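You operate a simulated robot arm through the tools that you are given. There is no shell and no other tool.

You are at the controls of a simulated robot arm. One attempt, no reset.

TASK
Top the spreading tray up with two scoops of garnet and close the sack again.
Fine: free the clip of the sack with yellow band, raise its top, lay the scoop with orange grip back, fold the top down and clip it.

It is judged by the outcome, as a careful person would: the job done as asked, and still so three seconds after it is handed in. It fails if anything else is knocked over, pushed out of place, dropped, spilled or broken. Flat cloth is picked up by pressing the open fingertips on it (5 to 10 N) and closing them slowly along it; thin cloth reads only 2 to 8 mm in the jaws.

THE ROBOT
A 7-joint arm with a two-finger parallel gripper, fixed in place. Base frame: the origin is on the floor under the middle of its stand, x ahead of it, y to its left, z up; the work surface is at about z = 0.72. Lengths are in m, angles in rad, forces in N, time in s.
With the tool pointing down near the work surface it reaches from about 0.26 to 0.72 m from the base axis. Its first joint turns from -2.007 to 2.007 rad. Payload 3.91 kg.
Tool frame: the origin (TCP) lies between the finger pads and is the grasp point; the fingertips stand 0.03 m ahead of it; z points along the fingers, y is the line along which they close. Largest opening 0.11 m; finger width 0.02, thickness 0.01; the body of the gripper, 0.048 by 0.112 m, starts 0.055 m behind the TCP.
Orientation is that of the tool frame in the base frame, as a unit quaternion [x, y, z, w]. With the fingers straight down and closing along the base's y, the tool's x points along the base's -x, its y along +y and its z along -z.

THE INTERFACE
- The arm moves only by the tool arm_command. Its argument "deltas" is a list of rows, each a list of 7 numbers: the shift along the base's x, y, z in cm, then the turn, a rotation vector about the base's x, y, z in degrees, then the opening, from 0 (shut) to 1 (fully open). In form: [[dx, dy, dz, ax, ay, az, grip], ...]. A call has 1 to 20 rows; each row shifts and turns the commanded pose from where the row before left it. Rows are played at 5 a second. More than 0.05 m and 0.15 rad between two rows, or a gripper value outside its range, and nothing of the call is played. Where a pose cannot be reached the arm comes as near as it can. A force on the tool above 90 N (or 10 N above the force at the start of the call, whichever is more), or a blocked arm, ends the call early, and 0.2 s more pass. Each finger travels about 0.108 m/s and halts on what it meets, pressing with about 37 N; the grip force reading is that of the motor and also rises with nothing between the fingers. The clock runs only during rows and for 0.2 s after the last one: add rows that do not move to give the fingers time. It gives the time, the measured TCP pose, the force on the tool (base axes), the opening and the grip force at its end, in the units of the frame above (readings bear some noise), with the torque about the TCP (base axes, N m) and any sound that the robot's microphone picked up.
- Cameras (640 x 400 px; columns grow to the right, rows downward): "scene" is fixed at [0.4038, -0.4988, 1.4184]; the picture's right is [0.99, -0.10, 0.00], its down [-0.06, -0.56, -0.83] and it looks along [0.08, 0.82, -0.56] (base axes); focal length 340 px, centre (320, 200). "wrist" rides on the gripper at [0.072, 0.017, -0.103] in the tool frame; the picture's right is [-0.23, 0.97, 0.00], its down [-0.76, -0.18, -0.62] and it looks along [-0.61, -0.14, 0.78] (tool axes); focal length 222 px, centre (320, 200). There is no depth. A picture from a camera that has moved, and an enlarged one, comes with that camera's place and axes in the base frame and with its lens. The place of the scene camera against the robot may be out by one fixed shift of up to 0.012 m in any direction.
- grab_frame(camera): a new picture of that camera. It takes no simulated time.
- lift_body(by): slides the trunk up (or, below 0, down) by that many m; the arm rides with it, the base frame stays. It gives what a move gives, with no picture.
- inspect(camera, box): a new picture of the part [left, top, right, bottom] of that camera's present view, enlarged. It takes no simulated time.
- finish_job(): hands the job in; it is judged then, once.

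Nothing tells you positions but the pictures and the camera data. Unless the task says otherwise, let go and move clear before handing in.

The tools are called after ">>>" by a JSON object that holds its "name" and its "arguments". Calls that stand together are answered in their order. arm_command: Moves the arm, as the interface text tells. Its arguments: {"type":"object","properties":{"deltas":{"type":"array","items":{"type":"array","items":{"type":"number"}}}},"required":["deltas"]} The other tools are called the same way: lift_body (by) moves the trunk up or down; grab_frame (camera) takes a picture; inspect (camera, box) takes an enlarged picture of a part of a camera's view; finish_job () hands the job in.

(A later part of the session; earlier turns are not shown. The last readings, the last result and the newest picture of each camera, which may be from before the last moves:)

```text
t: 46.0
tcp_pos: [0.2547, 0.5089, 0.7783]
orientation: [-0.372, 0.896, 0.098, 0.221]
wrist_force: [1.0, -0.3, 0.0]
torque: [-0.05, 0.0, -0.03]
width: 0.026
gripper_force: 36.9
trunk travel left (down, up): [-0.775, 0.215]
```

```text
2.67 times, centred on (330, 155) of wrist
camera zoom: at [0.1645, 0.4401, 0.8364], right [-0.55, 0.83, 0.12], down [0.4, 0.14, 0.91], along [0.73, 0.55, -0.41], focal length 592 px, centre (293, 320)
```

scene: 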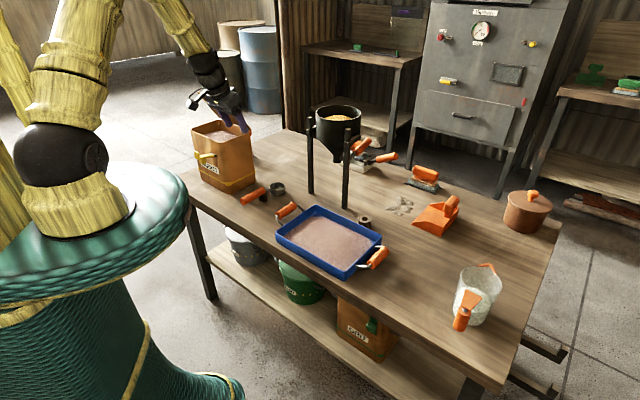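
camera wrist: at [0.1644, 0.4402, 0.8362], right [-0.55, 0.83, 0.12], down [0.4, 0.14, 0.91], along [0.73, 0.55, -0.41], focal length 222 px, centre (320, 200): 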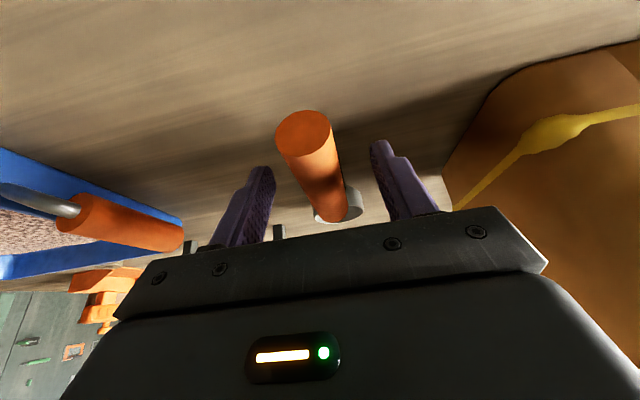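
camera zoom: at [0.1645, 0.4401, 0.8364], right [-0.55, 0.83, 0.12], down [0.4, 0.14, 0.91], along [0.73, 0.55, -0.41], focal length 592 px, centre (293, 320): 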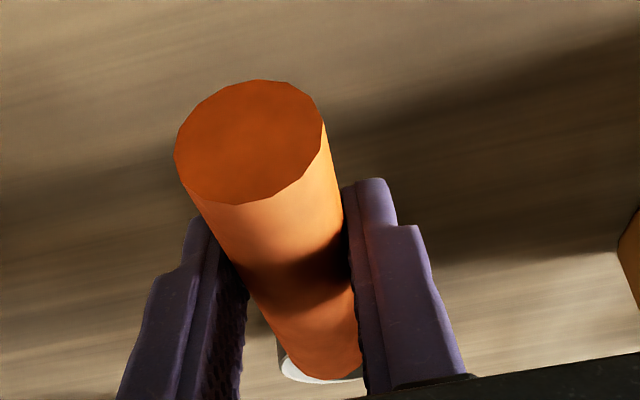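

The handle is held at 26 mm. I'll note this pose for laying it back: (0.2547, 0.5089, 0.7783). Lifting now.

>>> {"name": "arm_command", "arguments": {"deltas": [[0, 0, 1, 0, 0, 0, 0.1], [0, 0, 2, 0, 0, 0, 0.1], [0, 0, 3, 0, 0, 0, 0.1], [0, 0, 3, 0, 0, 0, 0.1], [0, 0, 0, 0, 0, 0, 0.1]]}}

>>> {"name": "inspect", "arguments": {"camera": "scene", "box": [200, 110, 340, 220]}}

>>> {"name": "inspect", "arguments": {"camera": "wrist", "box": [230, 80, 430, 230]}}

```text
t: 47.2
tcp_pos: [0.2558, 0.5118, 0.8672]
orientation: [-0.373, 0.896, 0.099, 0.221]
wrist_force: [0.0, -0.4, -1.5]
torque: [-0.07, 0.06, -0.02]
width: 0.0258
gripper_force: 36.5
trunk travel left (down, up): [-0.775, 0.215]
```

```text
3.64 times, centred on (270, 165) of scene
camera zoom: at [0.4038, -0.4988, 1.4184], right [0.99, -0.1, 0.0], down [-0.06, -0.56, -0.83], along [0.08, 0.82, -0.56], focal length 1236 px, centre (502, 327)
```

zoom: 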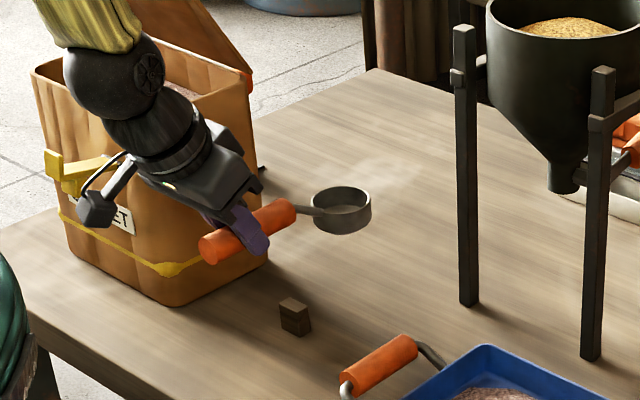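

```text
2.67 times, centred on (330, 155) of wrist
camera zoom: at [0.1655, 0.4421, 0.926], right [-0.55, 0.83, 0.12], down [0.4, 0.14, 0.91], along [0.73, 0.55, -0.41], focal length 592 px, centre (293, 320)
```

zoom: 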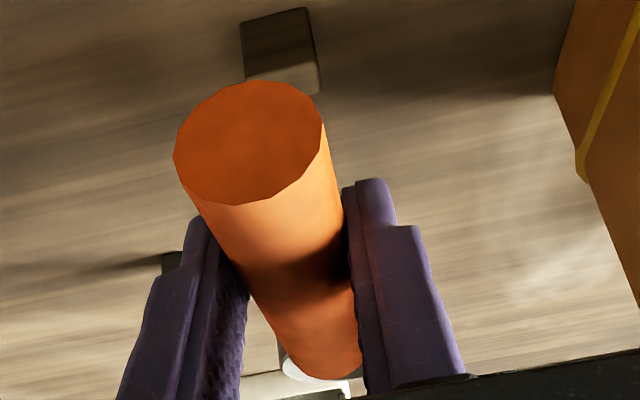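

The scoop came up cleanly and its small wooden rest stays on the table. I'll raise it and carry it around to above the sack mouth, keeping clear of the lid.

>>> {"name": "arm_command", "arguments": {"deltas": [[0, 0, 4.8, 0, 0, 0, 0.1], [0, 0, 4.8, 0, 0, 0, 0.1], [-1, -1, 4.8, 0, 0, 0, 0.1], [-2.3, -2.2, 4.2, 0, 0, 0, 0.1], [-3.3, -3, 0.7, 0, 0, 0, 0.1], [-2.95, 3.12, 0, 0, 0, 0, 0.1], [-2.95, 3.12, 0, 0, 0, 0, 0.1], [-2.95, 3.12, 0, 0, 0, 0, 0.1], [-2.95, 3.12, 0, 0, 0, 0, 0.1], [0, 0, 0, 0, 0, 0, 0.1]]}}

>>> {"name": "grab_frame", "arguments": {"camera": "wrist"}}

>>> {"name": "inspect", "arguments": {"camera": "scene", "box": [120, 50, 280, 190]}}

```text
refused: row 4 steps farther than a row can; nothing moved
```

```text
taken
camera wrist: at [0.1655, 0.4421, 0.926], right [-0.55, 0.83, 0.12], down [0.4, 0.14, 0.91], along [0.73, 0.55, -0.41], focal length 222 px, centre (320, 200)
```

wrist: 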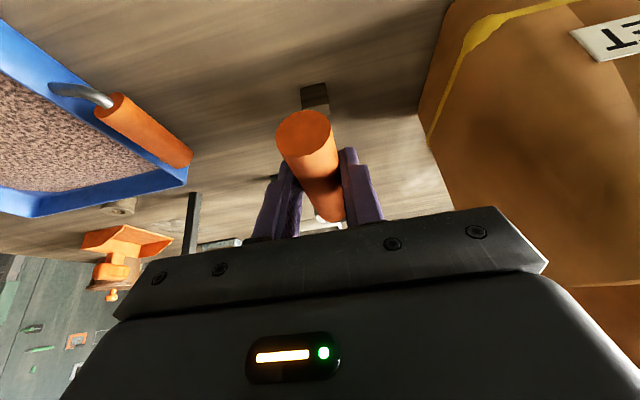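

```text
2.86 times, centred on (200, 120) of scene
camera zoom: at [0.4038, -0.4988, 1.4184], right [0.99, -0.1, 0.0], down [-0.06, -0.56, -0.83], along [0.08, 0.82, -0.56], focal length 971 px, centre (663, 429)
```

zoom: 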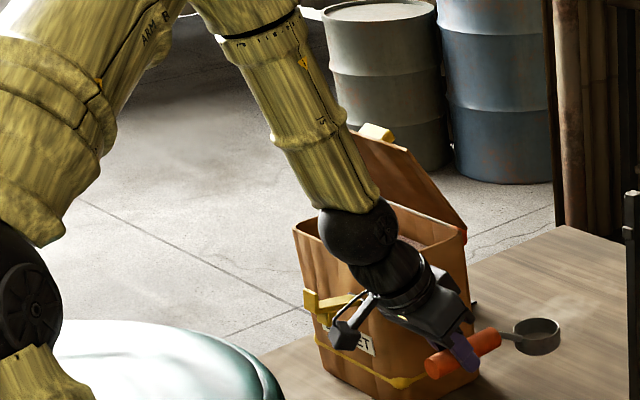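

One row was too long, so I'm re-sending it with shorter steps.

>>> {"name": "arm_command", "arguments": {"deltas": [[0, 0, 4.5, 0, 0, 0, 0.1], [0, 0, 4.5, 0, 0, 0, 0.1], [-1, -1, 4.3, 0, 0, 0, 0.1], [-2, -2, 3.8, 0, 0, 0, 0.1], [-2, -2, 2.2, 0, 0, 0, 0.1], [-1.6, -1.3, 0, 0, 0, 0, 0.1], [-2.95, 3.12, 0, 0, 0, 0, 0.1], [-2.95, 3.12, 0, 0, 0, 0, 0.1], [-2.95, 3.12, 0, 0, 0, 0, 0.1], [-2.95, 3.12, 0, 0, 0, 0, 0.1], [0, 0, 0, 0, 0, 0, 0.1]]}}

>>> {"name": "grab_frame", "arguments": {"camera": "wrist"}}

>>> {"name": "inspect", "arguments": {"camera": "scene", "box": [120, 50, 280, 190]}}

```text
t: 49.8
tcp_pos: [0.1113, 0.5766, 1.0757]
orientation: [-0.339, 0.907, 0.106, 0.223]
wrist_force: [-0.1, 0.7, -0.4]
torque: [-0.07, 0.11, -0.01]
width: 0.0258
gripper_force: 37.1
trunk travel left (down, up): [-0.775, 0.215]
stopped in row 11: the arm was blocked; the commanded pose is now the measured one
```

```text
taken
camera wrist: at [0.0166, 0.5103, 1.1319], right [-0.49, 0.86, 0.15], down [0.42, 0.09, 0.9], along [0.76, 0.51, -0.4], focal length 222 px, centre (320, 200)
```

wrist: 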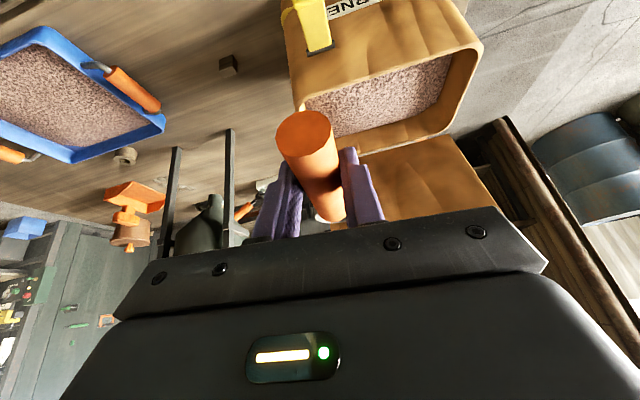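

```text
2.86 times, centred on (200, 120) of scene
camera zoom: at [0.4038, -0.4988, 1.4184], right [0.99, -0.1, 0.0], down [-0.06, -0.56, -0.83], along [0.08, 0.82, -0.56], focal length 971 px, centre (663, 429)
```

zoom: 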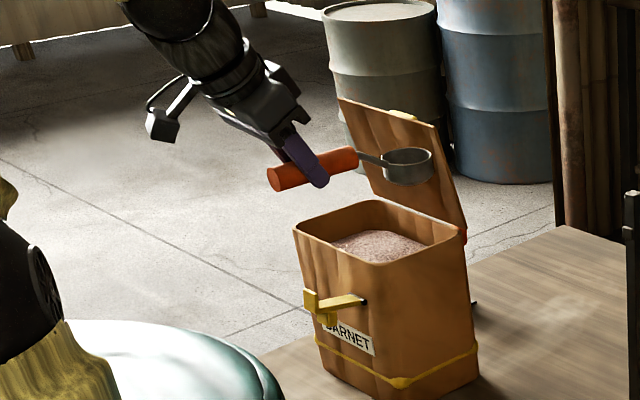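

The wrist hit a limit because the tilt direction is too far off the arm's own direction. I'll turn the hand about 28° so the scoop points more radially. That suits the arm and still crosses the sack's front rim.

>>> {"name": "arm_command", "arguments": {"deltas": [[0, 0, 0, -0.44, -0.41, 7.1, 0.1], [0, 0, 0, -0.44, -0.41, 7.1, 0.1], [-0.5, 0.2, 0, -0.44, -0.41, 7.1, 0.1], [-0.5, 0.3, 0, -0.44, -0.41, 7.1, 0.1], [-0.6, 0.4, 0, 0, 0, 0, 0.1], [0, 0, 0, 0, 0, 0, 0.1]]}}

>>> {"name": "grab_frame", "arguments": {"camera": "wrist"}}

>>> {"name": "inspect", "arguments": {"camera": "scene", "box": [120, 50, 280, 190]}}

```text
t: 51.2
tcp_pos: [0.0948, 0.5843, 1.0737]
orientation: [-0.558, 0.793, 0.14, 0.198]
wrist_force: [-0.2, 0.1, -0.2]
torque: [-0.07, 0.07, 0.01]
width: 0.0258
gripper_force: 37.1
trunk travel left (down, up): [-0.775, 0.215]
```

```text
taken
camera wrist: at [0.0397, 0.4831, 1.1317], right [-0.85, 0.52, 0.11], down [0.29, 0.3, 0.91], along [0.44, 0.8, -0.4], focal length 222 px, centre (320, 200)
```

wrist: 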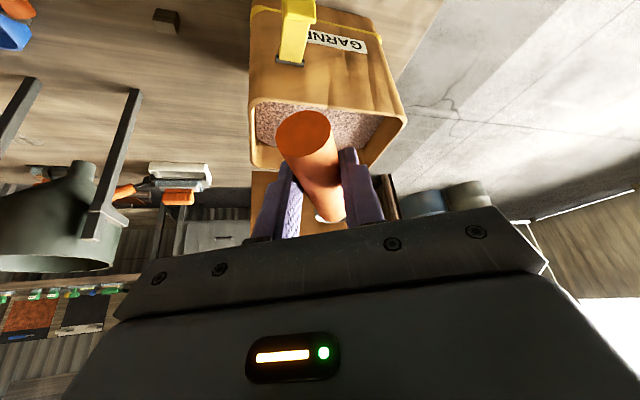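

```text
2.86 times, centred on (200, 120) of scene
camera zoom: at [0.4038, -0.4988, 1.4184], right [0.99, -0.1, 0.0], down [-0.06, -0.56, -0.83], along [0.08, 0.82, -0.56], focal length 971 px, centre (663, 429)
```

zoom: 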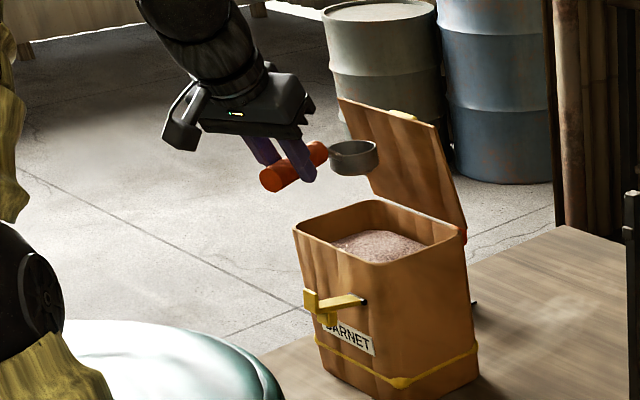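

>>> {"name": "inspect", "arguments": {"camera": "wrist", "box": [230, 0, 430, 200]}}

>>> {"name": "inspect", "arguments": {"camera": "scene", "box": [185, 85, 265, 165]}}

```text
2.00 times, centred on (330, 100) of wrist
camera zoom: at [0.0397, 0.4831, 1.1317], right [-0.85, 0.52, 0.11], down [0.29, 0.3, 0.91], along [0.44, 0.8, -0.4], focal length 444 px, centre (300, 400)
```

zoom: 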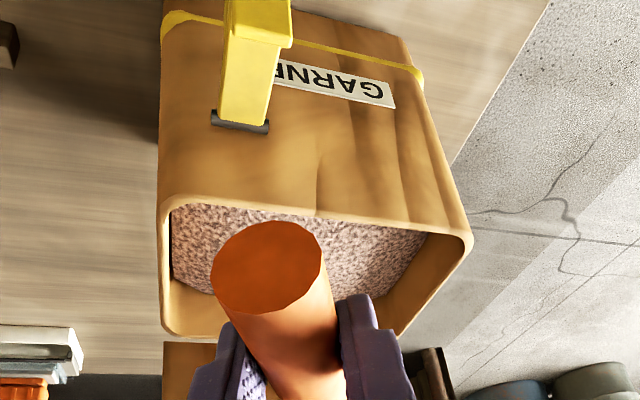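

```text
5.00 times, centred on (225, 125) of scene
camera zoom: at [0.4038, -0.4988, 1.4184], right [0.99, -0.1, 0.0], down [-0.06, -0.56, -0.83], along [0.08, 0.82, -0.56], focal length 1700 px, centre (795, 575)
```

zoom: 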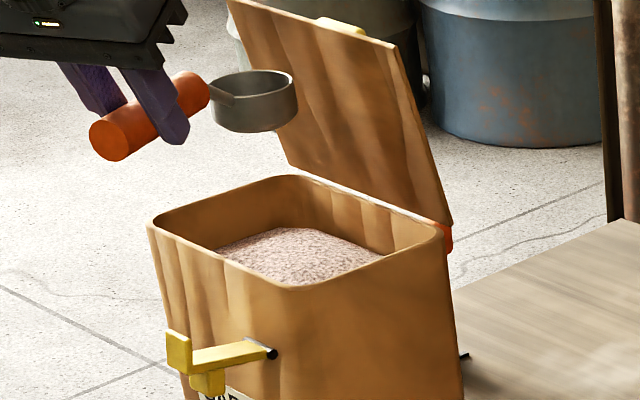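

The sack rim measures n ≈ 0.009–0.130 deep in its own frame, at z ≈ 0.932, and the garnet edge is at z ≈ 0.887. I'll pitch the cup down about 38° above the mouth.

>>> {"name": "arm_command", "arguments": {"deltas": [[0.3, 1.08, 0.5, -7.14, 2.6, 0, 0.1], [0.3, 1.08, 0.5, -7.14, 2.6, 0, 0.1], [0.29, 1.08, 0.5, -7.14, 2.6, 0, 0.1], [0.29, 1.08, 0.5, -7.14, 2.6, 0, 0.1], [0.29, 1.08, 0.45, -7.14, 2.6, 0, 0.1], [0, 0, 0, 0, 0, 0, 0.1]]}}

>>> {"name": "grab_frame", "arguments": {"camera": "wrist"}}

>>> {"name": "inspect", "arguments": {"camera": "scene", "box": [160, 60, 280, 170]}}

```text
t: 52.6
tcp_pos: [0.1068, 0.6372, 1.0992]
orientation: [-0.573, 0.815, -0.049, -0.072]
wrist_force: [0.0, 0.3, -0.7]
torque: [-0.07, -0.01, -0.03]
width: 0.0259
gripper_force: 36.9
trunk travel left (down, up): [-0.775, 0.215]
```

```text
taken
camera wrist: at [0.0733, 0.5922, 1.2147], right [-0.84, 0.54, -0.04], down [0.46, 0.75, 0.48], along [0.29, 0.39, -0.88], focal length 222 px, centre (320, 200)
```

wrist: 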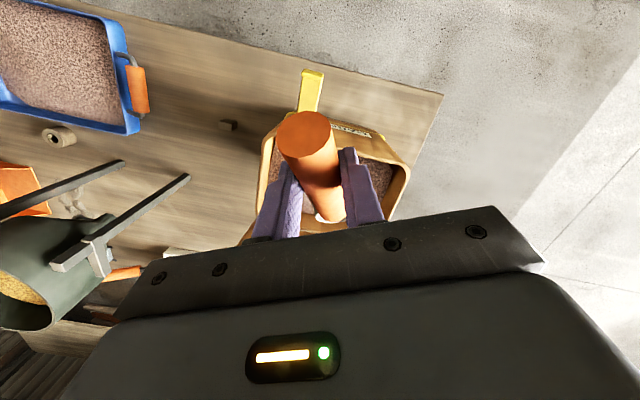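

```text
3.64 times, centred on (220, 115) of scene
camera zoom: at [0.4038, -0.4988, 1.4184], right [0.99, -0.1, 0.0], down [-0.06, -0.56, -0.83], along [0.08, 0.82, -0.56], focal length 1236 px, centre (684, 509)
```

zoom: 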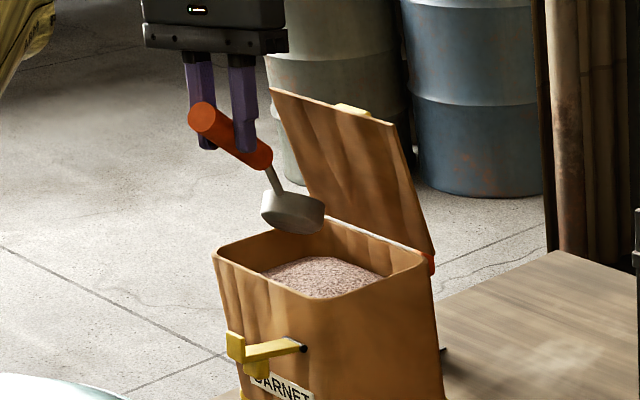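

The cup is pitched and centred over the mouth. I'll lower it to just above the garnet, then drive it forward and down into it.

>>> {"name": "arm_command", "arguments": {"deltas": [[0.1, 0.05, -2.7, 0, 0, 0, 0.1], [0.1, 0, -2.7, 0, 0, 0, 0.1], [0, 0, -2.7, 0, 0, 0, 0.1], [0, 0, 0, 0, 0, 0, 0.1]]}}

>>> {"name": "inspect", "arguments": {"camera": "scene", "box": [160, 60, 280, 170]}}

>>> {"name": "arm_command", "arguments": {"deltas": [[0.59, 0.59, -1.3, 0, 0, 0, 0.1], [0.59, 0.59, -1.3, 0, 0, 0, 0.1], [0.5, 0.5, -1.2, 0, 0, 0, 0.1], [0, 0, 0, 0, 0, 0, 0.1]]}}

>>> {"name": "inspect", "arguments": {"camera": "scene", "box": [160, 60, 280, 170]}}

>>> {"name": "grab_frame", "arguments": {"camera": "wrist"}}

```text
t: 53.6
tcp_pos: [0.1083, 0.6385, 1.0183]
orientation: [-0.572, 0.815, -0.048, -0.072]
wrist_force: [0.5, 0.3, -0.9]
torque: [-0.11, 0.01, 0.0]
width: 0.0258
gripper_force: 37.1
trunk travel left (down, up): [-0.775, 0.215]
```

```text
3.64 times, centred on (220, 115) of scene
camera zoom: at [0.4038, -0.4988, 1.4184], right [0.99, -0.1, 0.0], down [-0.06, -0.56, -0.83], along [0.08, 0.82, -0.56], focal length 1236 px, centre (684, 509)
```

zoom: 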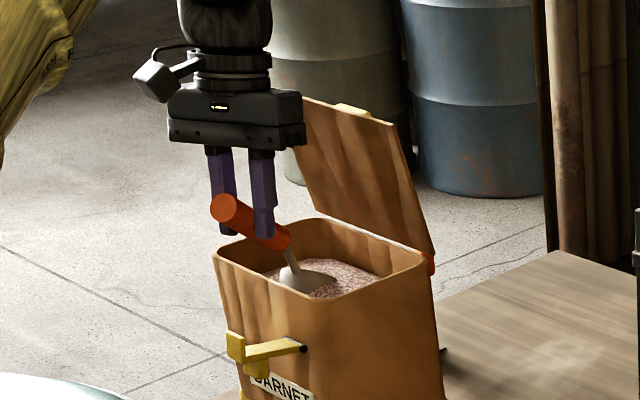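

```text
t: 54.6
tcp_pos: [0.125, 0.6552, 0.9807]
orientation: [-0.572, 0.815, -0.047, -0.071]
wrist_force: [0.0, -0.1, -2.3]
torque: [-0.11, 0.03, -0.02]
width: 0.0259
gripper_force: 36.9
trunk travel left (down, up): [-0.775, 0.215]
```

```text
3.64 times, centred on (220, 115) of scene
camera zoom: at [0.4038, -0.4988, 1.4184], right [0.99, -0.1, 0.0], down [-0.06, -0.56, -0.83], along [0.08, 0.82, -0.56], focal length 1236 px, centre (684, 509)
```

zoom: 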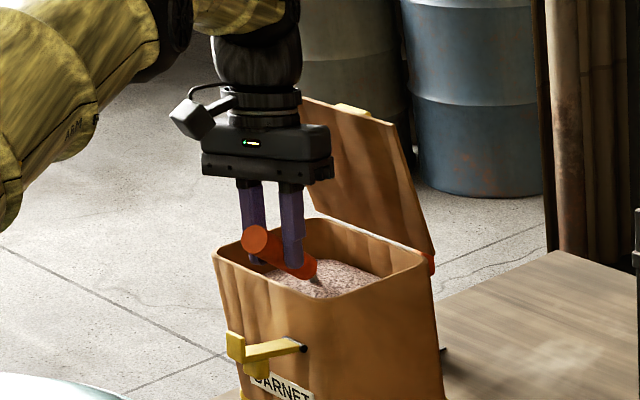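

```text
taken
camera wrist: at [0.0915, 0.6104, 1.0958], right [-0.84, 0.54, -0.04], down [0.46, 0.75, 0.48], along [0.29, 0.39, -0.88], focal length 222 px, centre (320, 200)
```

wrist: 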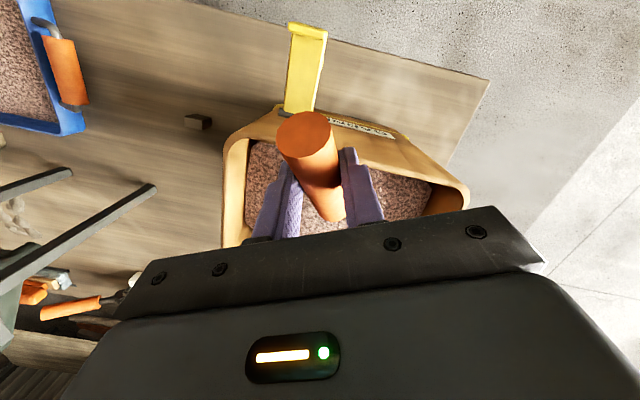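

The cup is buried in the garnet and the reading has grown by about 1.4 N. I'll rotate it back to level while drawing up, then look at the fill.

>>> {"name": "arm_command", "arguments": {"deltas": [[-0.31, -1.1, 0, 7.5, -2.73, 0, 0.1], [-0.27, -0.76, 0.1, 4.7, -1.71, 0, 0.1], [-0.27, -0.76, 0.1, 4.7, -1.71, 0, 0.1], [-0.22, -0.6, 0, 4.7, -1.71, 0, 0.1], [-0.22, -0.6, 0, 4.7, -1.71, 0, 0.1], [-0.15, -0.42, 0.1, 4.7, -1.71, 0, 0.1], [-0.15, -0.42, 0.1, 4.7, -1.71, 0, 0.1], [0, 0, 1, 0, 0, 0, 0.1], [0, 0, 0, 0, 0, 0, 0.1]]}}

>>> {"name": "inspect", "arguments": {"camera": "scene", "box": [160, 60, 280, 170]}}

>>> {"name": "grab_frame", "arguments": {"camera": "wrist"}}

```text
t: 56.6
tcp_pos: [0.1105, 0.6092, 0.9935]
orientation: [-0.559, 0.793, 0.14, 0.198]
wrist_force: [0.3, 0.1, -1.5]
torque: [-0.18, 0.05, 0.01]
width: 0.0259
gripper_force: 36.9
trunk travel left (down, up): [-0.775, 0.215]
```

```text
3.64 times, centred on (220, 115) of scene
camera zoom: at [0.4038, -0.4988, 1.4184], right [0.99, -0.1, 0.0], down [-0.06, -0.56, -0.83], along [0.08, 0.82, -0.56], focal length 1236 px, centre (684, 509)
```

zoom: 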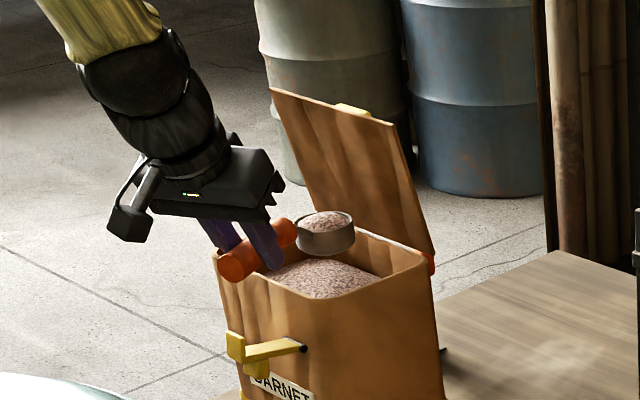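

```text
taken
camera wrist: at [0.0565, 0.5078, 1.0518], right [-0.85, 0.52, 0.11], down [0.3, 0.3, 0.91], along [0.44, 0.8, -0.4], focal length 222 px, centre (320, 200)
```

wrist: 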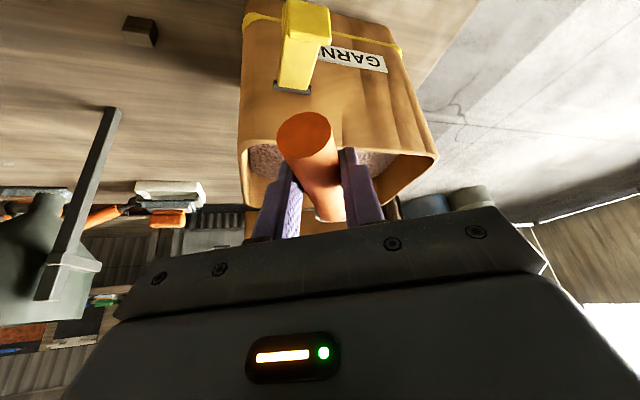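

>>> {"name": "inspect", "arguments": {"camera": "scene", "box": [225, 105, 265, 135]}}

```text
13.33 times, centred on (245, 120) of scene
camera zoom: at [0.4038, -0.4988, 1.4184], right [0.99, -0.1, 0.0], down [-0.06, -0.56, -0.83], along [0.08, 0.82, -0.56], focal length 4533 px, centre (1320, 1267)
```

zoom: 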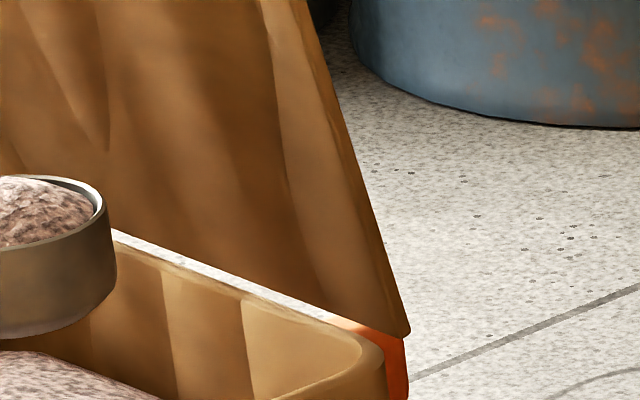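

The scoop is well filled, with a mound that stays inside the rim. I'll lift it clear, retreat from the lid, and carry it level around to the tray.

>>> {"name": "arm_command", "arguments": {"deltas": [[0, 0, 1.5, 0, 0, 0, 0.1], [-0.1, -0.6, 1.5, 0, 0, 0, 0.1], [-0.25, -1.6, 2, 0, 0, 0, 0.1], [-0.3, -2.2, 2, 0, 0, 0, 0.1], [-0.3, -2.5, 1, 0, 0, 0, 0.1], [-0.3, -2.5, 0.5, 0, 0, 0, 0.1], [-0.3, -2, 0, 0, 0, 0, 0.1], [0, 0, 0, 0, 0, 0, 0.1]]}}

>>> {"name": "inspect", "arguments": {"camera": "scene", "box": [140, 60, 300, 180]}}

```text
t: 58.4
tcp_pos: [0.0947, 0.4948, 1.0796]
orientation: [-0.558, 0.794, 0.139, 0.198]
wrist_force: [0.1, 0.9, -2.3]
torque: [-0.15, 0.08, -0.03]
width: 0.0256
gripper_force: 36.9
trunk travel left (down, up): [-0.775, 0.215]
```

```text
3.33 times, centred on (220, 120) of scene
camera zoom: at [0.4038, -0.4988, 1.4184], right [0.99, -0.1, 0.0], down [-0.06, -0.56, -0.83], along [0.08, 0.82, -0.56], focal length 1133 px, centre (653, 467)
```

zoom: 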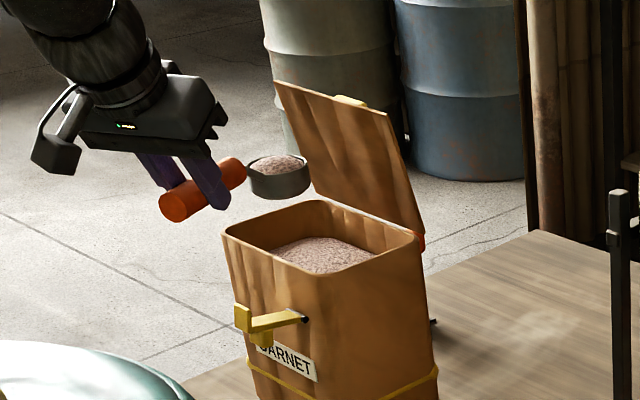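

The filled scoop is clear of the sack and level. I'll now swing around to above the tray.

>>> {"name": "arm_command", "arguments": {"deltas": [[2.99, -1.14, -0.5, 0, 0, -3.43, 0.1], [2.85, -1.32, -0.9, 0, 0, -3.43, 0.1], [2.74, -1.47, -0.9, 0, 0, -3.43, 0.1], [2.61, -1.64, -0.9, 0, 0, -3.43, 0.1], [2.48, -1.78, -0.9, 0, 0, -3.43, 0.1], [2.34, -1.92, -0.9, 0, 0, -3.43, 0.1], [2.19, -2.04, -0.9, 0, 0, -3.43, 0.1], [2.04, -2.16, -0.9, 0, 0, -3.43, 0.1], [1.88, -2.26, -0.9, 0, 0, -3.43, 0.1], [1.71, -2.36, -0.9, 0, 0, -3.43, 0.1], [1.54, -2.43, -0.9, 0, 0, -3.43, 0.1], [1.38, -2.51, -0.9, 0, 0, -3.43, 0.1], [1.19, -2.56, -0.9, 0, 0, -3.43, 0.1], [1.02, -2.61, -0.9, 0, 0, -3.43, 0.1], [0, 0, 0, 0, 0, 0, 0.1]]}}

>>> {"name": "grab_frame", "arguments": {"camera": "scene"}}

>>> {"name": "grab_frame", "arguments": {"camera": "wrist"}}

```text
t: 61.6
tcp_pos: [0.3859, 0.2112, 0.9577]
orientation: [-0.187, 0.952, 0.046, 0.238]
wrist_force: [-0.1, -0.3, -2.9]
torque: [-0.08, 0.2, -0.01]
width: 0.0257
gripper_force: 37.0
trunk travel left (down, up): [-0.775, 0.215]
```

```text
taken
```

scene: 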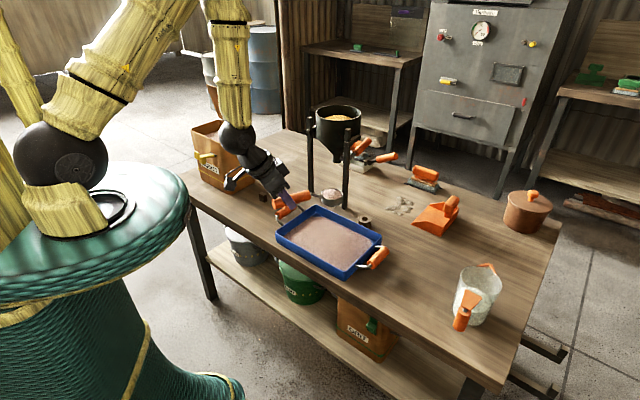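

```text
taken
camera wrist: at [0.2742, 0.1847, 1.0148], right [-0.18, 0.98, 0.11], down [0.42, -0.02, 0.91], along [0.89, 0.21, -0.4], focal length 222 px, centre (320, 200)
```

wrist: 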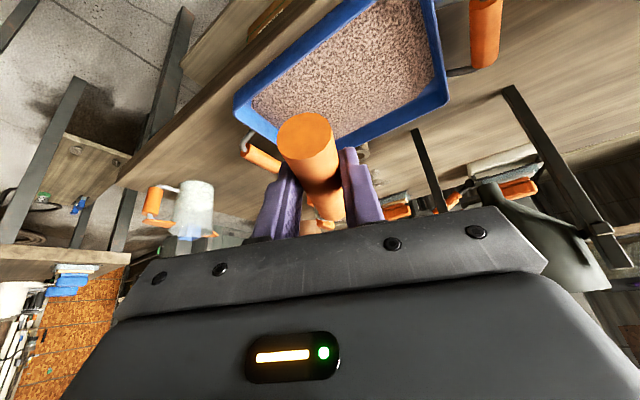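

>>> {"name": "inspect", "arguments": {"camera": "wrist", "box": [220, 0, 470, 160]}}

>>> {"name": "inspect", "arguments": {"camera": "scene", "box": [240, 150, 400, 290]}}

```text
2.50 times, centred on (345, 80) of wrist
camera zoom: at [0.2742, 0.1847, 1.0148], right [-0.18, 0.98, 0.11], down [0.42, -0.02, 0.91], along [0.89, 0.21, -0.4], focal length 555 px, centre (258, 500)
```

zoom: 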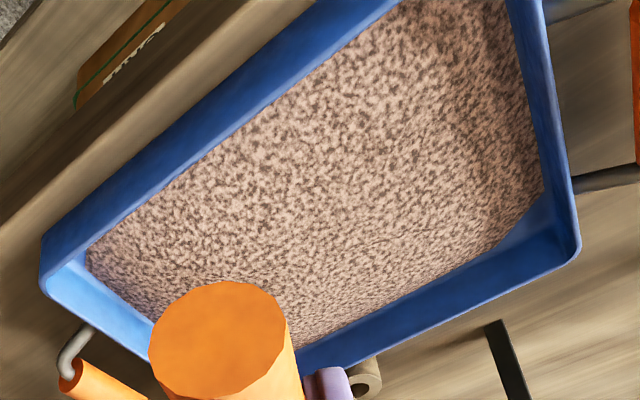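

```text
2.86 times, centred on (320, 220) of scene
camera zoom: at [0.4038, -0.4988, 1.4184], right [0.99, -0.1, 0.0], down [-0.06, -0.56, -0.83], along [0.08, 0.82, -0.56], focal length 971 px, centre (320, 143)
```

zoom: 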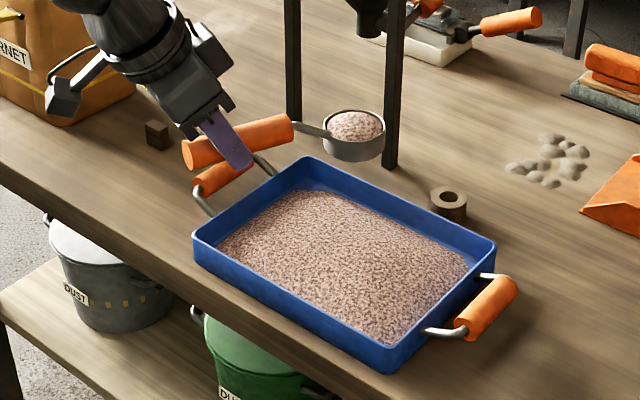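

The cup is over the tray near its middle. I'll lower it, then roll the wrist about the handle so the garnet pours towards the tray's centre. I'll start with a part-turn to check the arm can follow.

>>> {"name": "arm_command", "arguments": {"deltas": [[-0.2, 0.6, -2.6, 0, 0, 0, 0.1], [-0.2, 0.6, -2.6, 0, 0, 0, 0.1], [0, 0, 0, -7.42, -3.0, 0, 0.1], [0, 0, 0, -7.42, -3.0, 0, 0.1], [0, 0, 0, -7.42, -3.0, 0, 0.1], [0, 0, 0, 0, 0, 0, 0.1]]}}

>>> {"name": "inspect", "arguments": {"camera": "scene", "box": [240, 150, 400, 290]}}

```text
t: 63.0
tcp_pos: [0.3811, 0.2243, 0.9041]
orientation: [-0.232, 0.922, -0.153, 0.27]
wrist_force: [0.8, -0.3, -1.7]
torque: [-0.02, 0.18, 0.0]
width: 0.0256
gripper_force: 37.1
trunk travel left (down, up): [-0.775, 0.215]
```

```text
2.86 times, centred on (320, 220) of scene
camera zoom: at [0.4038, -0.4988, 1.4184], right [0.99, -0.1, 0.0], down [-0.06, -0.56, -0.83], along [0.08, 0.82, -0.56], focal length 971 px, centre (320, 143)
```

zoom: 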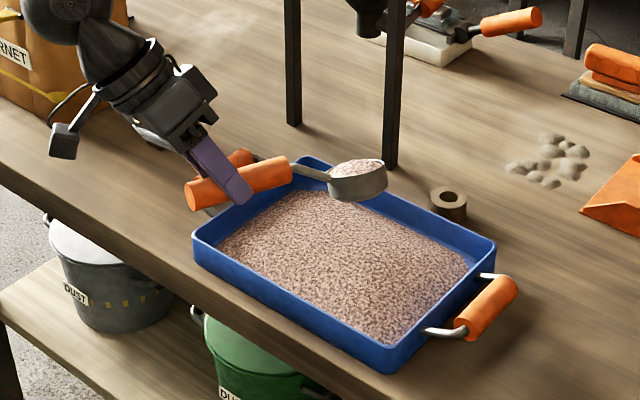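

>>> {"name": "arm_command", "arguments": {"deltas": [[0, -0.3, 0, -7.42, -3.0, 0, 0.1], [0, -0.3, 0, -7.42, -3.0, 0, 0.1], [0, -0.3, 0, -7.42, -3.0, 0, 0.1], [0, 0, 0, 0, 0, 0, 0.1]]}}

>>> {"name": "inspect", "arguments": {"camera": "scene", "box": [240, 150, 400, 290]}}

>>> {"name": "arm_command", "arguments": {"deltas": [[0, 0, 0, -7.42, -3.0, 0, 0.1], [0, 0, 0, -7.42, -3.0, 0, 0.1], [0, 0, 0, -7.42, -3.0, 0, 0.1], [0, 0, 0, 0, 0, 0, 0.1]]}}

>>> {"name": "inspect", "arguments": {"camera": "scene", "box": [240, 150, 400, 290]}}

```text
t: 64.0
tcp_pos: [0.3807, 0.2169, 0.905]
orientation: [-0.268, 0.851, -0.345, 0.293]
wrist_force: [0.5, -0.2, -1.4]
torque: [-0.03, 0.19, -0.01]
width: 0.0258
gripper_force: 37.8
trunk travel left (down, up): [-0.775, 0.215]
```

```text
2.86 times, centred on (320, 220) of scene
camera zoom: at [0.4038, -0.4988, 1.4184], right [0.99, -0.1, 0.0], down [-0.06, -0.56, -0.83], along [0.08, 0.82, -0.56], focal length 971 px, centre (320, 143)
```

zoom: 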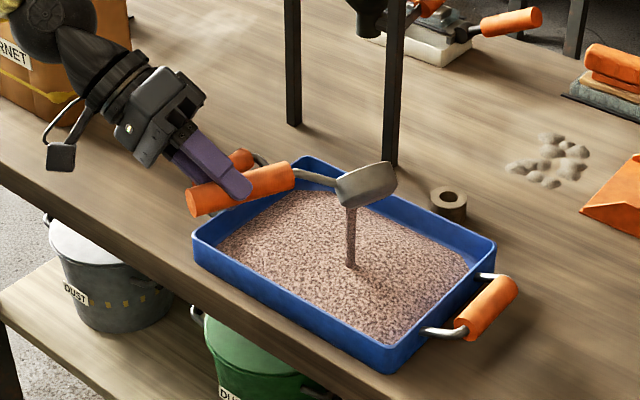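

```text
t: 65.0
tcp_pos: [0.3903, 0.2017, 0.9067]
orientation: [-0.269, 0.755, -0.526, 0.286]
wrist_force: [-0.1, 0.8, -0.8]
torque: [0.01, 0.14, -0.02]
width: 0.0258
gripper_force: 36.9
trunk travel left (down, up): [-0.775, 0.215]
```

```text
2.86 times, centred on (320, 220) of scene
camera zoom: at [0.4038, -0.4988, 1.4184], right [0.99, -0.1, 0.0], down [-0.06, -0.56, -0.83], along [0.08, 0.82, -0.56], focal length 971 px, centre (320, 143)
```

zoom: 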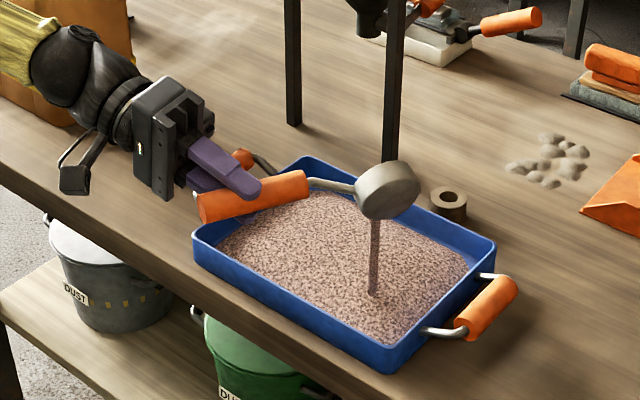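

The garnet is pouring in a stream that lands well inside the tray. I'll roll further and hold until the cup is empty.

>>> {"name": "arm_command", "arguments": {"deltas": [[0, 0, 0, -7.42, -3.0, 0, 0.1], [0, 0, 0, -7.42, -3.0, 0, 0.1], [0, 0, 0, -7.42, -3.0, 0, 0.1], [0, 0, 0, 0, 0, 0, 0.1], [0, 0, 0, 0, 0, 0, 0.1]]}}

>>> {"name": "inspect", "arguments": {"camera": "scene", "box": [240, 150, 400, 290]}}

```text
t: 66.2
tcp_pos: [0.3864, 0.2178, 0.9144]
orientation: [0.281, -0.636, 0.661, -0.281]
wrist_force: [0.0, 0.1, -0.9]
torque: [0.01, 0.11, 0.01]
width: 0.026
gripper_force: 36.5
trunk travel left (down, up): [-0.775, 0.215]
```

```text
2.86 times, centred on (320, 220) of scene
camera zoom: at [0.4038, -0.4988, 1.4184], right [0.99, -0.1, 0.0], down [-0.06, -0.56, -0.83], along [0.08, 0.82, -0.56], focal length 971 px, centre (320, 143)
```

zoom: 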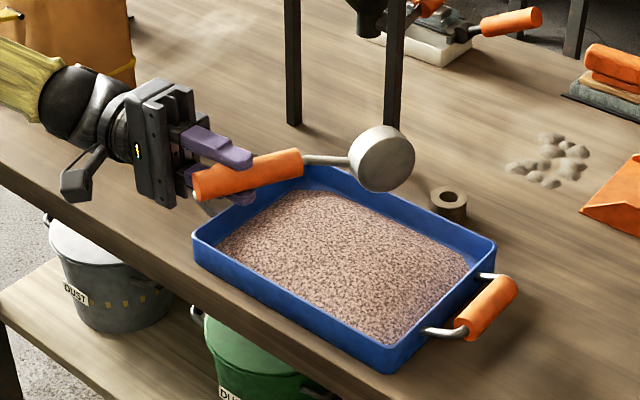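

>>> {"name": "arm_command", "arguments": {"deltas": [[0, 0, 0.3, -7.42, -3.0, 0, 0.1], [0, 0, 0.3, -7.42, -3.0, 0, 0.1], [0, 0, 0, 0, 0, 0, 0.1], [0, 0, 0, 0, 0, 0, 0.1]]}}

>>> {"name": "inspect", "arguments": {"camera": "scene", "box": [240, 150, 400, 290]}}

```text
t: 66.8
tcp_pos: [0.3804, 0.2421, 0.9323]
orientation: [0.282, -0.586, 0.708, -0.276]
wrist_force: [0.8, -0.2, -1.3]
torque: [-0.03, 0.14, -0.03]
width: 0.0257
gripper_force: 37.1
trunk travel left (down, up): [-0.775, 0.215]
stopped in row 2: the arm was blocked; the commanded pose is now the measured one
```

```text
2.86 times, centred on (320, 220) of scene
camera zoom: at [0.4038, -0.4988, 1.4184], right [0.99, -0.1, 0.0], down [-0.06, -0.56, -0.83], along [0.08, 0.82, -0.56], focal length 971 px, centre (320, 143)
```

zoom: 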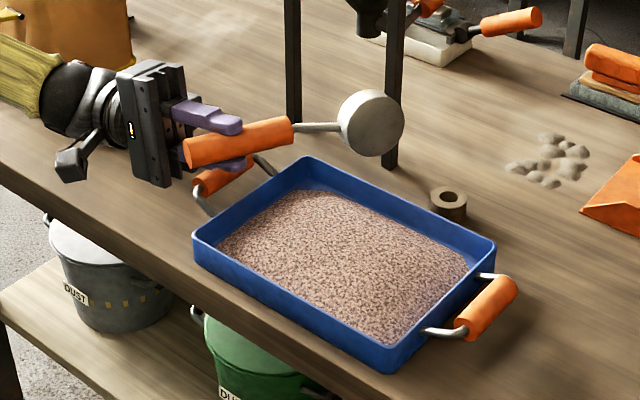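

The wrist is at its limit there and nothing more is coming out. I'll roll the scoop back level over the tray and check that the cup is empty.

>>> {"name": "arm_command", "arguments": {"deltas": [[0, -0.15, 0.14, 7.19, 2.7, 0.22, 0.1], [0, -0.15, 0.14, 7.19, 2.7, 0.22, 0.1], [0, -0.15, 0.14, 7.19, 2.7, 0.22, 0.1], [0, -0.15, 0.14, 7.19, 2.7, 0.22, 0.1], [0, -0.15, 0.14, 7.19, 2.7, 0.22, 0.1], [0, -0.15, 0.14, 7.19, 2.7, 0.22, 0.1], [0, -0.15, 0.14, 7.19, 2.7, 0.22, 0.1], [0, -0.15, 0.14, 7.19, 2.7, 0.22, 0.1], [0, -0.15, 0.14, 7.19, 2.7, 0.22, 0.1], [0, -0.15, 0.14, 7.19, 2.7, 0.22, 0.1], [0, -0.15, 0.14, 7.19, 2.7, 0.22, 0.1], [0, -0.15, 0.14, 7.19, 2.7, 0.22, 0.1], [0, -0.15, 0.14, 7.19, 2.7, 0.22, 0.1], [0, 0, 0, 0, 0, 0, 0.1]]}}

>>> {"name": "inspect", "arguments": {"camera": "scene", "box": [240, 150, 400, 290]}}

>>> {"name": "inspect", "arguments": {"camera": "scene", "box": [310, 170, 360, 210]}}

```text
t: 69.8
tcp_pos: [0.3783, 0.2244, 0.95]
orientation: [-0.186, 0.952, 0.044, 0.238]
wrist_force: [-0.7, 0.1, -0.9]
torque: [-0.02, 0.08, 0.03]
width: 0.0256
gripper_force: 36.9
trunk travel left (down, up): [-0.775, 0.215]
```

```text
2.86 times, centred on (320, 220) of scene
camera zoom: at [0.4038, -0.4988, 1.4184], right [0.99, -0.1, 0.0], down [-0.06, -0.56, -0.83], along [0.08, 0.82, -0.56], focal length 971 px, centre (320, 143)
```

zoom: 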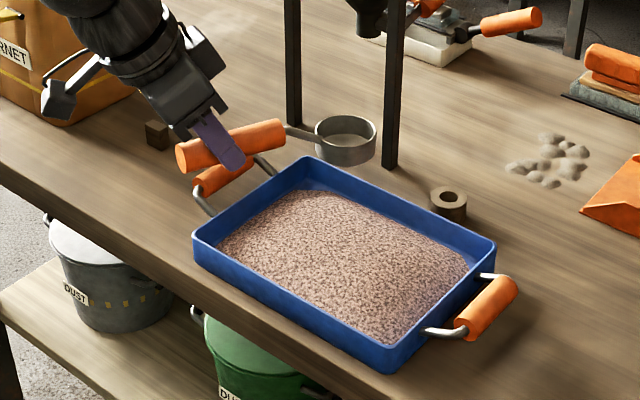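

```text
10.00 times, centred on (335, 190) of scene
camera zoom: at [0.4038, -0.4988, 1.4184], right [0.99, -0.1, 0.0], down [-0.06, -0.56, -0.83], along [0.08, 0.82, -0.56], focal length 3400 px, centre (170, 300)
```

zoom: 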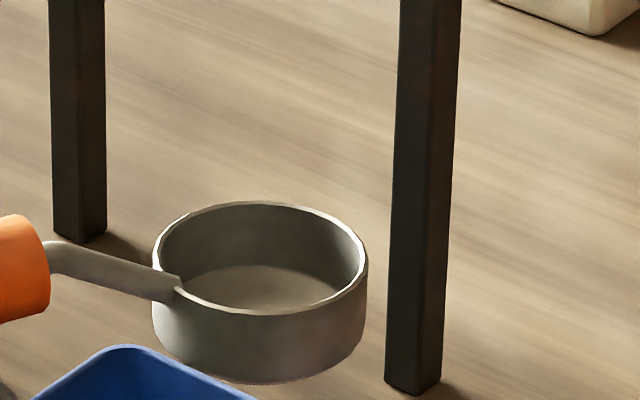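

The cup is empty and the table is clean around the tray. I'll go back to the sack for the second scoop by the same path.

>>> {"name": "arm_command", "arguments": {"deltas": [[-1.02, 2.4, 0.9, 0, 0, 3.43, 0.1], [-1.19, 2.4, 0.9, 0, 0, 3.43, 0.1], [-1.38, 2.4, 0.9, 0, 0, 3.43, 0.1], [-1.54, 2.3, 0.9, 0, 0, 3.43, 0.1], [-1.71, 2.3, 0.9, 0, 0, 3.43, 0.1], [-1.88, 2.2, 0.9, 0, 0, 3.43, 0.1], [-2.04, 2.1, 0.9, 0, 0, 3.43, 0.1], [-2.19, 2.0, 0.9, 0, 0, 3.43, 0.1], [-2.34, 1.9, 0.9, 0, 0, 3.43, 0.1], [-2.48, 1.78, 0.9, 0, 0, 3.43, 0.1], [-2.61, 1.64, 0.9, 0, 0, 3.43, 0.1], [-2.7, 1.47, 0.9, 0, 0, 3.43, 0.1], [-2.7, 1.32, 0.9, 0, 0, 3.43, 0.1], [-2.7, 1.14, 0.9, 0, 0, 3.43, 0.1], [0, 0, 0, 0, 0, 0, 0.1]]}}

>>> {"name": "inspect", "arguments": {"camera": "scene", "box": [140, 60, 300, 180]}}

>>> {"name": "grab_frame", "arguments": {"camera": "wrist"}}

```text
t: 73.0
tcp_pos: [0.0955, 0.4957, 1.076]
orientation: [-0.558, 0.794, 0.138, 0.201]
wrist_force: [0.2, 0.8, -0.7]
torque: [-0.11, 0.05, -0.01]
width: 0.0258
gripper_force: 37.2
trunk travel left (down, up): [-0.775, 0.215]
```

```text
3.33 times, centred on (220, 120) of scene
camera zoom: at [0.4038, -0.4988, 1.4184], right [0.99, -0.1, 0.0], down [-0.06, -0.56, -0.83], along [0.08, 0.82, -0.56], focal length 1133 px, centre (653, 467)
```

zoom: 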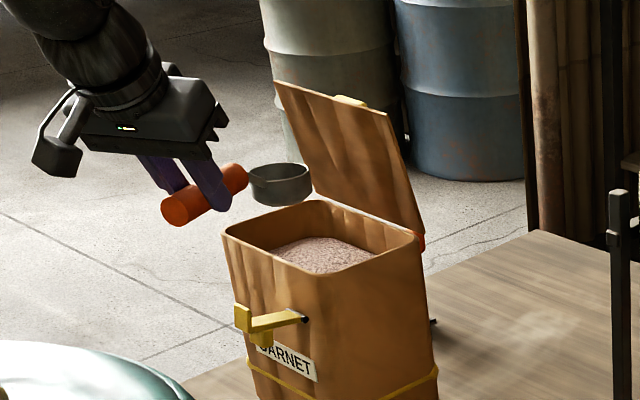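

```text
taken
camera wrist: at [0.0409, 0.3944, 1.1341], right [-0.85, 0.52, 0.1], down [0.29, 0.3, 0.91], along [0.44, 0.8, -0.4], focal length 222 px, centre (320, 200)
```

wrist: 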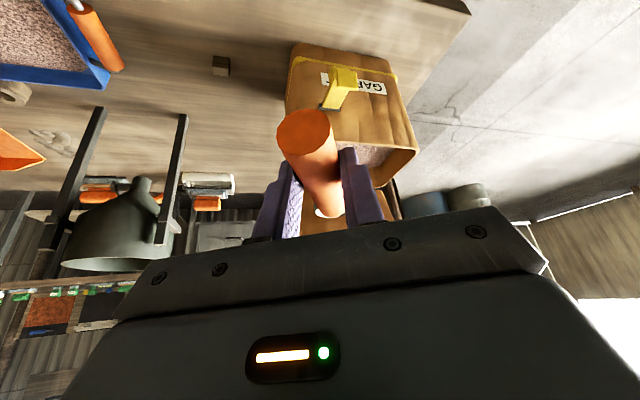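

>>> {"name": "arm_command", "arguments": {"deltas": [[0, 4.4, 0, 0, 0, 0, 0.1], [0, 4.45, 0, 0, 0, 0, 0.1], [0.3, 1.08, 0.5, -7.14, 2.6, 0, 0.1], [0.3, 1.08, 0.5, -7.14, 2.6, 0, 0.1], [0.29, 1.08, 0.5, -7.14, 2.6, 0, 0.1], [0.29, 1.08, 0.5, -7.14, 2.6, 0, 0.1], [0.29, 1.08, 0.45, -7.14, 2.6, 0, 0.1], [0, 0, -2.7, 0, 0, 0, 0.1], [0, 0, -2.7, 0, 0, 0, 0.1], [0, 0, -2.7, 0, 0, 0, 0.1], [0, 0, 0, 0, 0, 0, 0.1]]}}

>>> {"name": "inspect", "arguments": {"camera": "scene", "box": [160, 60, 280, 170]}}

```text
t: 75.4
tcp_pos: [0.1132, 0.6366, 1.0181]
orientation: [-0.574, 0.814, -0.051, -0.069]
wrist_force: [-0.6, 0.8, -1.8]
torque: [-0.09, 0.05, 0.02]
width: 0.0258
gripper_force: 37.4
trunk travel left (down, up): [-0.775, 0.215]
```

```text
3.64 times, centred on (220, 115) of scene
camera zoom: at [0.4038, -0.4988, 1.4184], right [0.99, -0.1, 0.0], down [-0.06, -0.56, -0.83], along [0.08, 0.82, -0.56], focal length 1236 px, centre (684, 509)
```

zoom: 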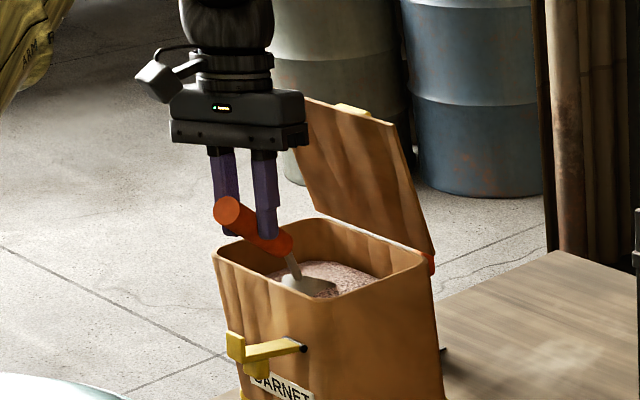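

>>> {"name": "arm_command", "arguments": {"deltas": [[0.5, 0.6, -1.3, 0, 0, 0, 0.1], [0.5, 0.6, -1.3, 0, 0, 0, 0.1], [0.45, 0.55, -1.4, 0, 0, 0, 0.1], [0, 0, 0, 0, 0, 0, 0.1]]}}

>>> {"name": "inspect", "arguments": {"camera": "scene", "box": [160, 60, 280, 170]}}

>>> {"name": "arm_command", "arguments": {"deltas": [[-0.31, -1.1, 0, 7.5, -2.73, 0, 0.1], [-0.27, -0.76, 0.2, 4.7, -1.71, 0, 0.1], [-0.27, -0.76, 0.2, 4.7, -1.71, 0, 0.1], [-0.22, -0.6, 0.1, 4.7, -1.71, 0, 0.1], [-0.22, -0.6, 0.1, 4.7, -1.71, 0, 0.1], [-0.15, -0.42, 0.1, 4.7, -1.71, 0, 0.1], [-0.15, -0.42, 0.1, 4.7, -1.71, 0, 0.1], [0, 0, 1, 0, 0, 0, 0.1], [0, 0, 0, 0, 0, 0, 0.1]]}}

>>> {"name": "inspect", "arguments": {"camera": "scene", "box": [160, 60, 280, 170]}}

>>> {"name": "inspect", "arguments": {"camera": "scene", "box": [220, 105, 270, 145]}}

```text
t: 76.4
tcp_pos: [0.1236, 0.6531, 0.9823]
orientation: [-0.573, 0.815, -0.049, -0.068]
wrist_force: [-2.8, -3.5, 18.5]
torque: [1.02, -0.2, 0.14]
width: 0.0259
gripper_force: 38.0
trunk travel left (down, up): [-0.775, 0.215]
```

```text
3.64 times, centred on (220, 115) of scene
camera zoom: at [0.4038, -0.4988, 1.4184], right [0.99, -0.1, 0.0], down [-0.06, -0.56, -0.83], along [0.08, 0.82, -0.56], focal length 1236 px, centre (684, 509)
```

zoom: 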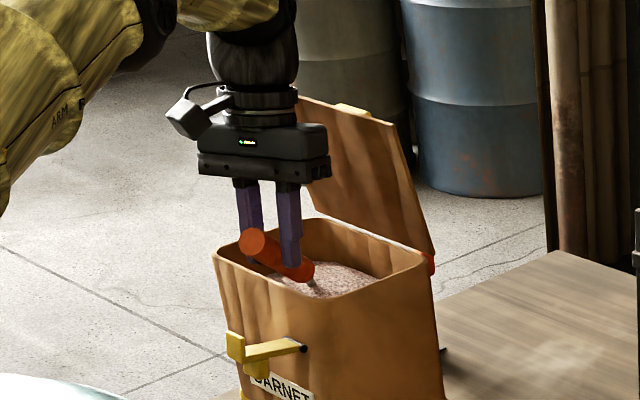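

```text
t: 78.4
tcp_pos: [0.109, 0.6094, 0.9975]
orientation: [-0.558, 0.793, 0.138, 0.2]
wrist_force: [0.2, -0.6, -1.2]
torque: [-0.19, 0.06, -0.01]
width: 0.0258
gripper_force: 37.0
trunk travel left (down, up): [-0.775, 0.215]
```

```text
3.64 times, centred on (220, 115) of scene
camera zoom: at [0.4038, -0.4988, 1.4184], right [0.99, -0.1, 0.0], down [-0.06, -0.56, -0.83], along [0.08, 0.82, -0.56], focal length 1236 px, centre (684, 509)
```

zoom: 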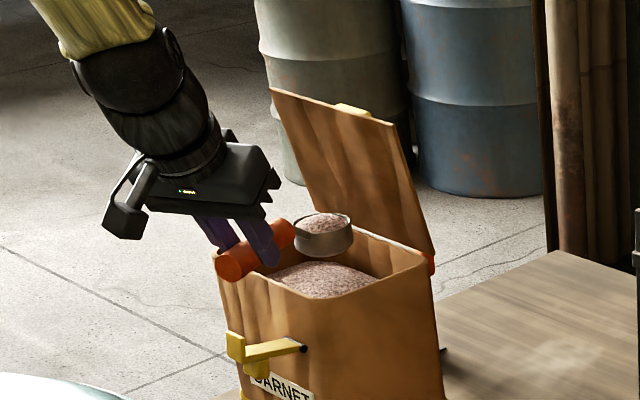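

```text
10.00 times, centred on (245, 125) of scene
camera zoom: at [0.4038, -0.4988, 1.4184], right [0.99, -0.1, 0.0], down [-0.06, -0.56, -0.83], along [0.08, 0.82, -0.56], focal length 3400 px, centre (1070, 950)
```

zoom: 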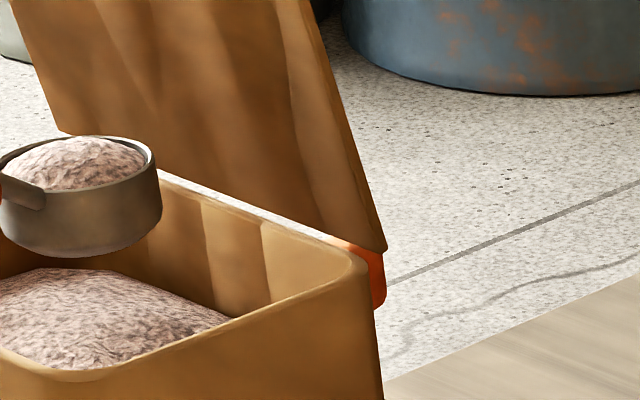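

The second scoop is full; the handle touched the rim briefly but nothing shifted. I'll carry it to the tray the same way.

>>> {"name": "arm_command", "arguments": {"deltas": [[0, 0, 1.3, 0, 0, 0, 0.1], [-0.1, -0.6, 1.5, 0, 0, 0, 0.1], [-0.2, -1.6, 2, 0, 0, 0, 0.1], [-0.3, -2.2, 2, 0, 0, 0, 0.1], [-0.3, -2.5, 1, 0, 0, 0, 0.1], [-0.3, -2.5, 0.5, 0, 0, 0, 0.1], [-0.2, -2, 0, 0, 0, 0, 0.1], [0, 0, 0, 0, 0, 0, 0.1]]}}

>>> {"name": "arm_command", "arguments": {"deltas": [[2.99, -1.14, -0.5, 0, 0, -3.43, 0.1], [2.85, -1.32, -0.9, 0, 0, -3.43, 0.1], [2.74, -1.47, -0.9, 0, 0, -3.43, 0.1], [2.61, -1.64, -0.9, 0, 0, -3.43, 0.1], [2.48, -1.78, -0.9, 0, 0, -3.43, 0.1], [2.34, -1.92, -0.9, 0, 0, -3.43, 0.1], [2.19, -2.04, -0.9, 0, 0, -3.43, 0.1], [2.04, -2.16, -0.9, 0, 0, -3.43, 0.1], [1.88, -2.26, -0.9, 0, 0, -3.43, 0.1], [1.71, -2.36, -0.9, 0, 0, -3.43, 0.1], [1.54, -2.43, -0.9, 0, 0, -3.43, 0.1], [1.38, -2.51, -0.9, 0, 0, -3.43, 0.1], [1.19, -2.56, -0.9, 0, 0, -3.43, 0.1], [1.02, -2.61, -0.9, 0, 0, -3.43, 0.1], [0, 0, 0, 0, 0, 0, 0.1]]}}

>>> {"name": "inspect", "arguments": {"camera": "scene", "box": [240, 150, 400, 290]}}

```text
t: 80.2
tcp_pos: [0.095, 0.4972, 1.0776]
orientation: [-0.558, 0.794, 0.138, 0.2]
wrist_force: [-0.5, -0.2, -1.5]
torque: [-0.14, 0.07, 0.02]
width: 0.0258
gripper_force: 37.0
trunk travel left (down, up): [-0.775, 0.215]
```

```text
t: 83.4
tcp_pos: [0.384, 0.2116, 0.9585]
orientation: [-0.186, 0.952, 0.043, 0.24]
wrist_force: [0.3, 0.7, -1.4]
torque: [-0.05, 0.18, 0.01]
width: 0.0258
gripper_force: 37.1
trunk travel left (down, up): [-0.775, 0.215]
```

```text
2.86 times, centred on (320, 220) of scene
camera zoom: at [0.4038, -0.4988, 1.4184], right [0.99, -0.1, 0.0], down [-0.06, -0.56, -0.83], along [0.08, 0.82, -0.56], focal length 971 px, centre (320, 143)
```

zoom: 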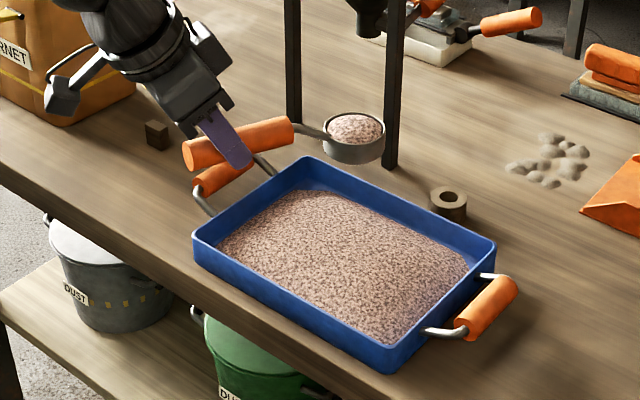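

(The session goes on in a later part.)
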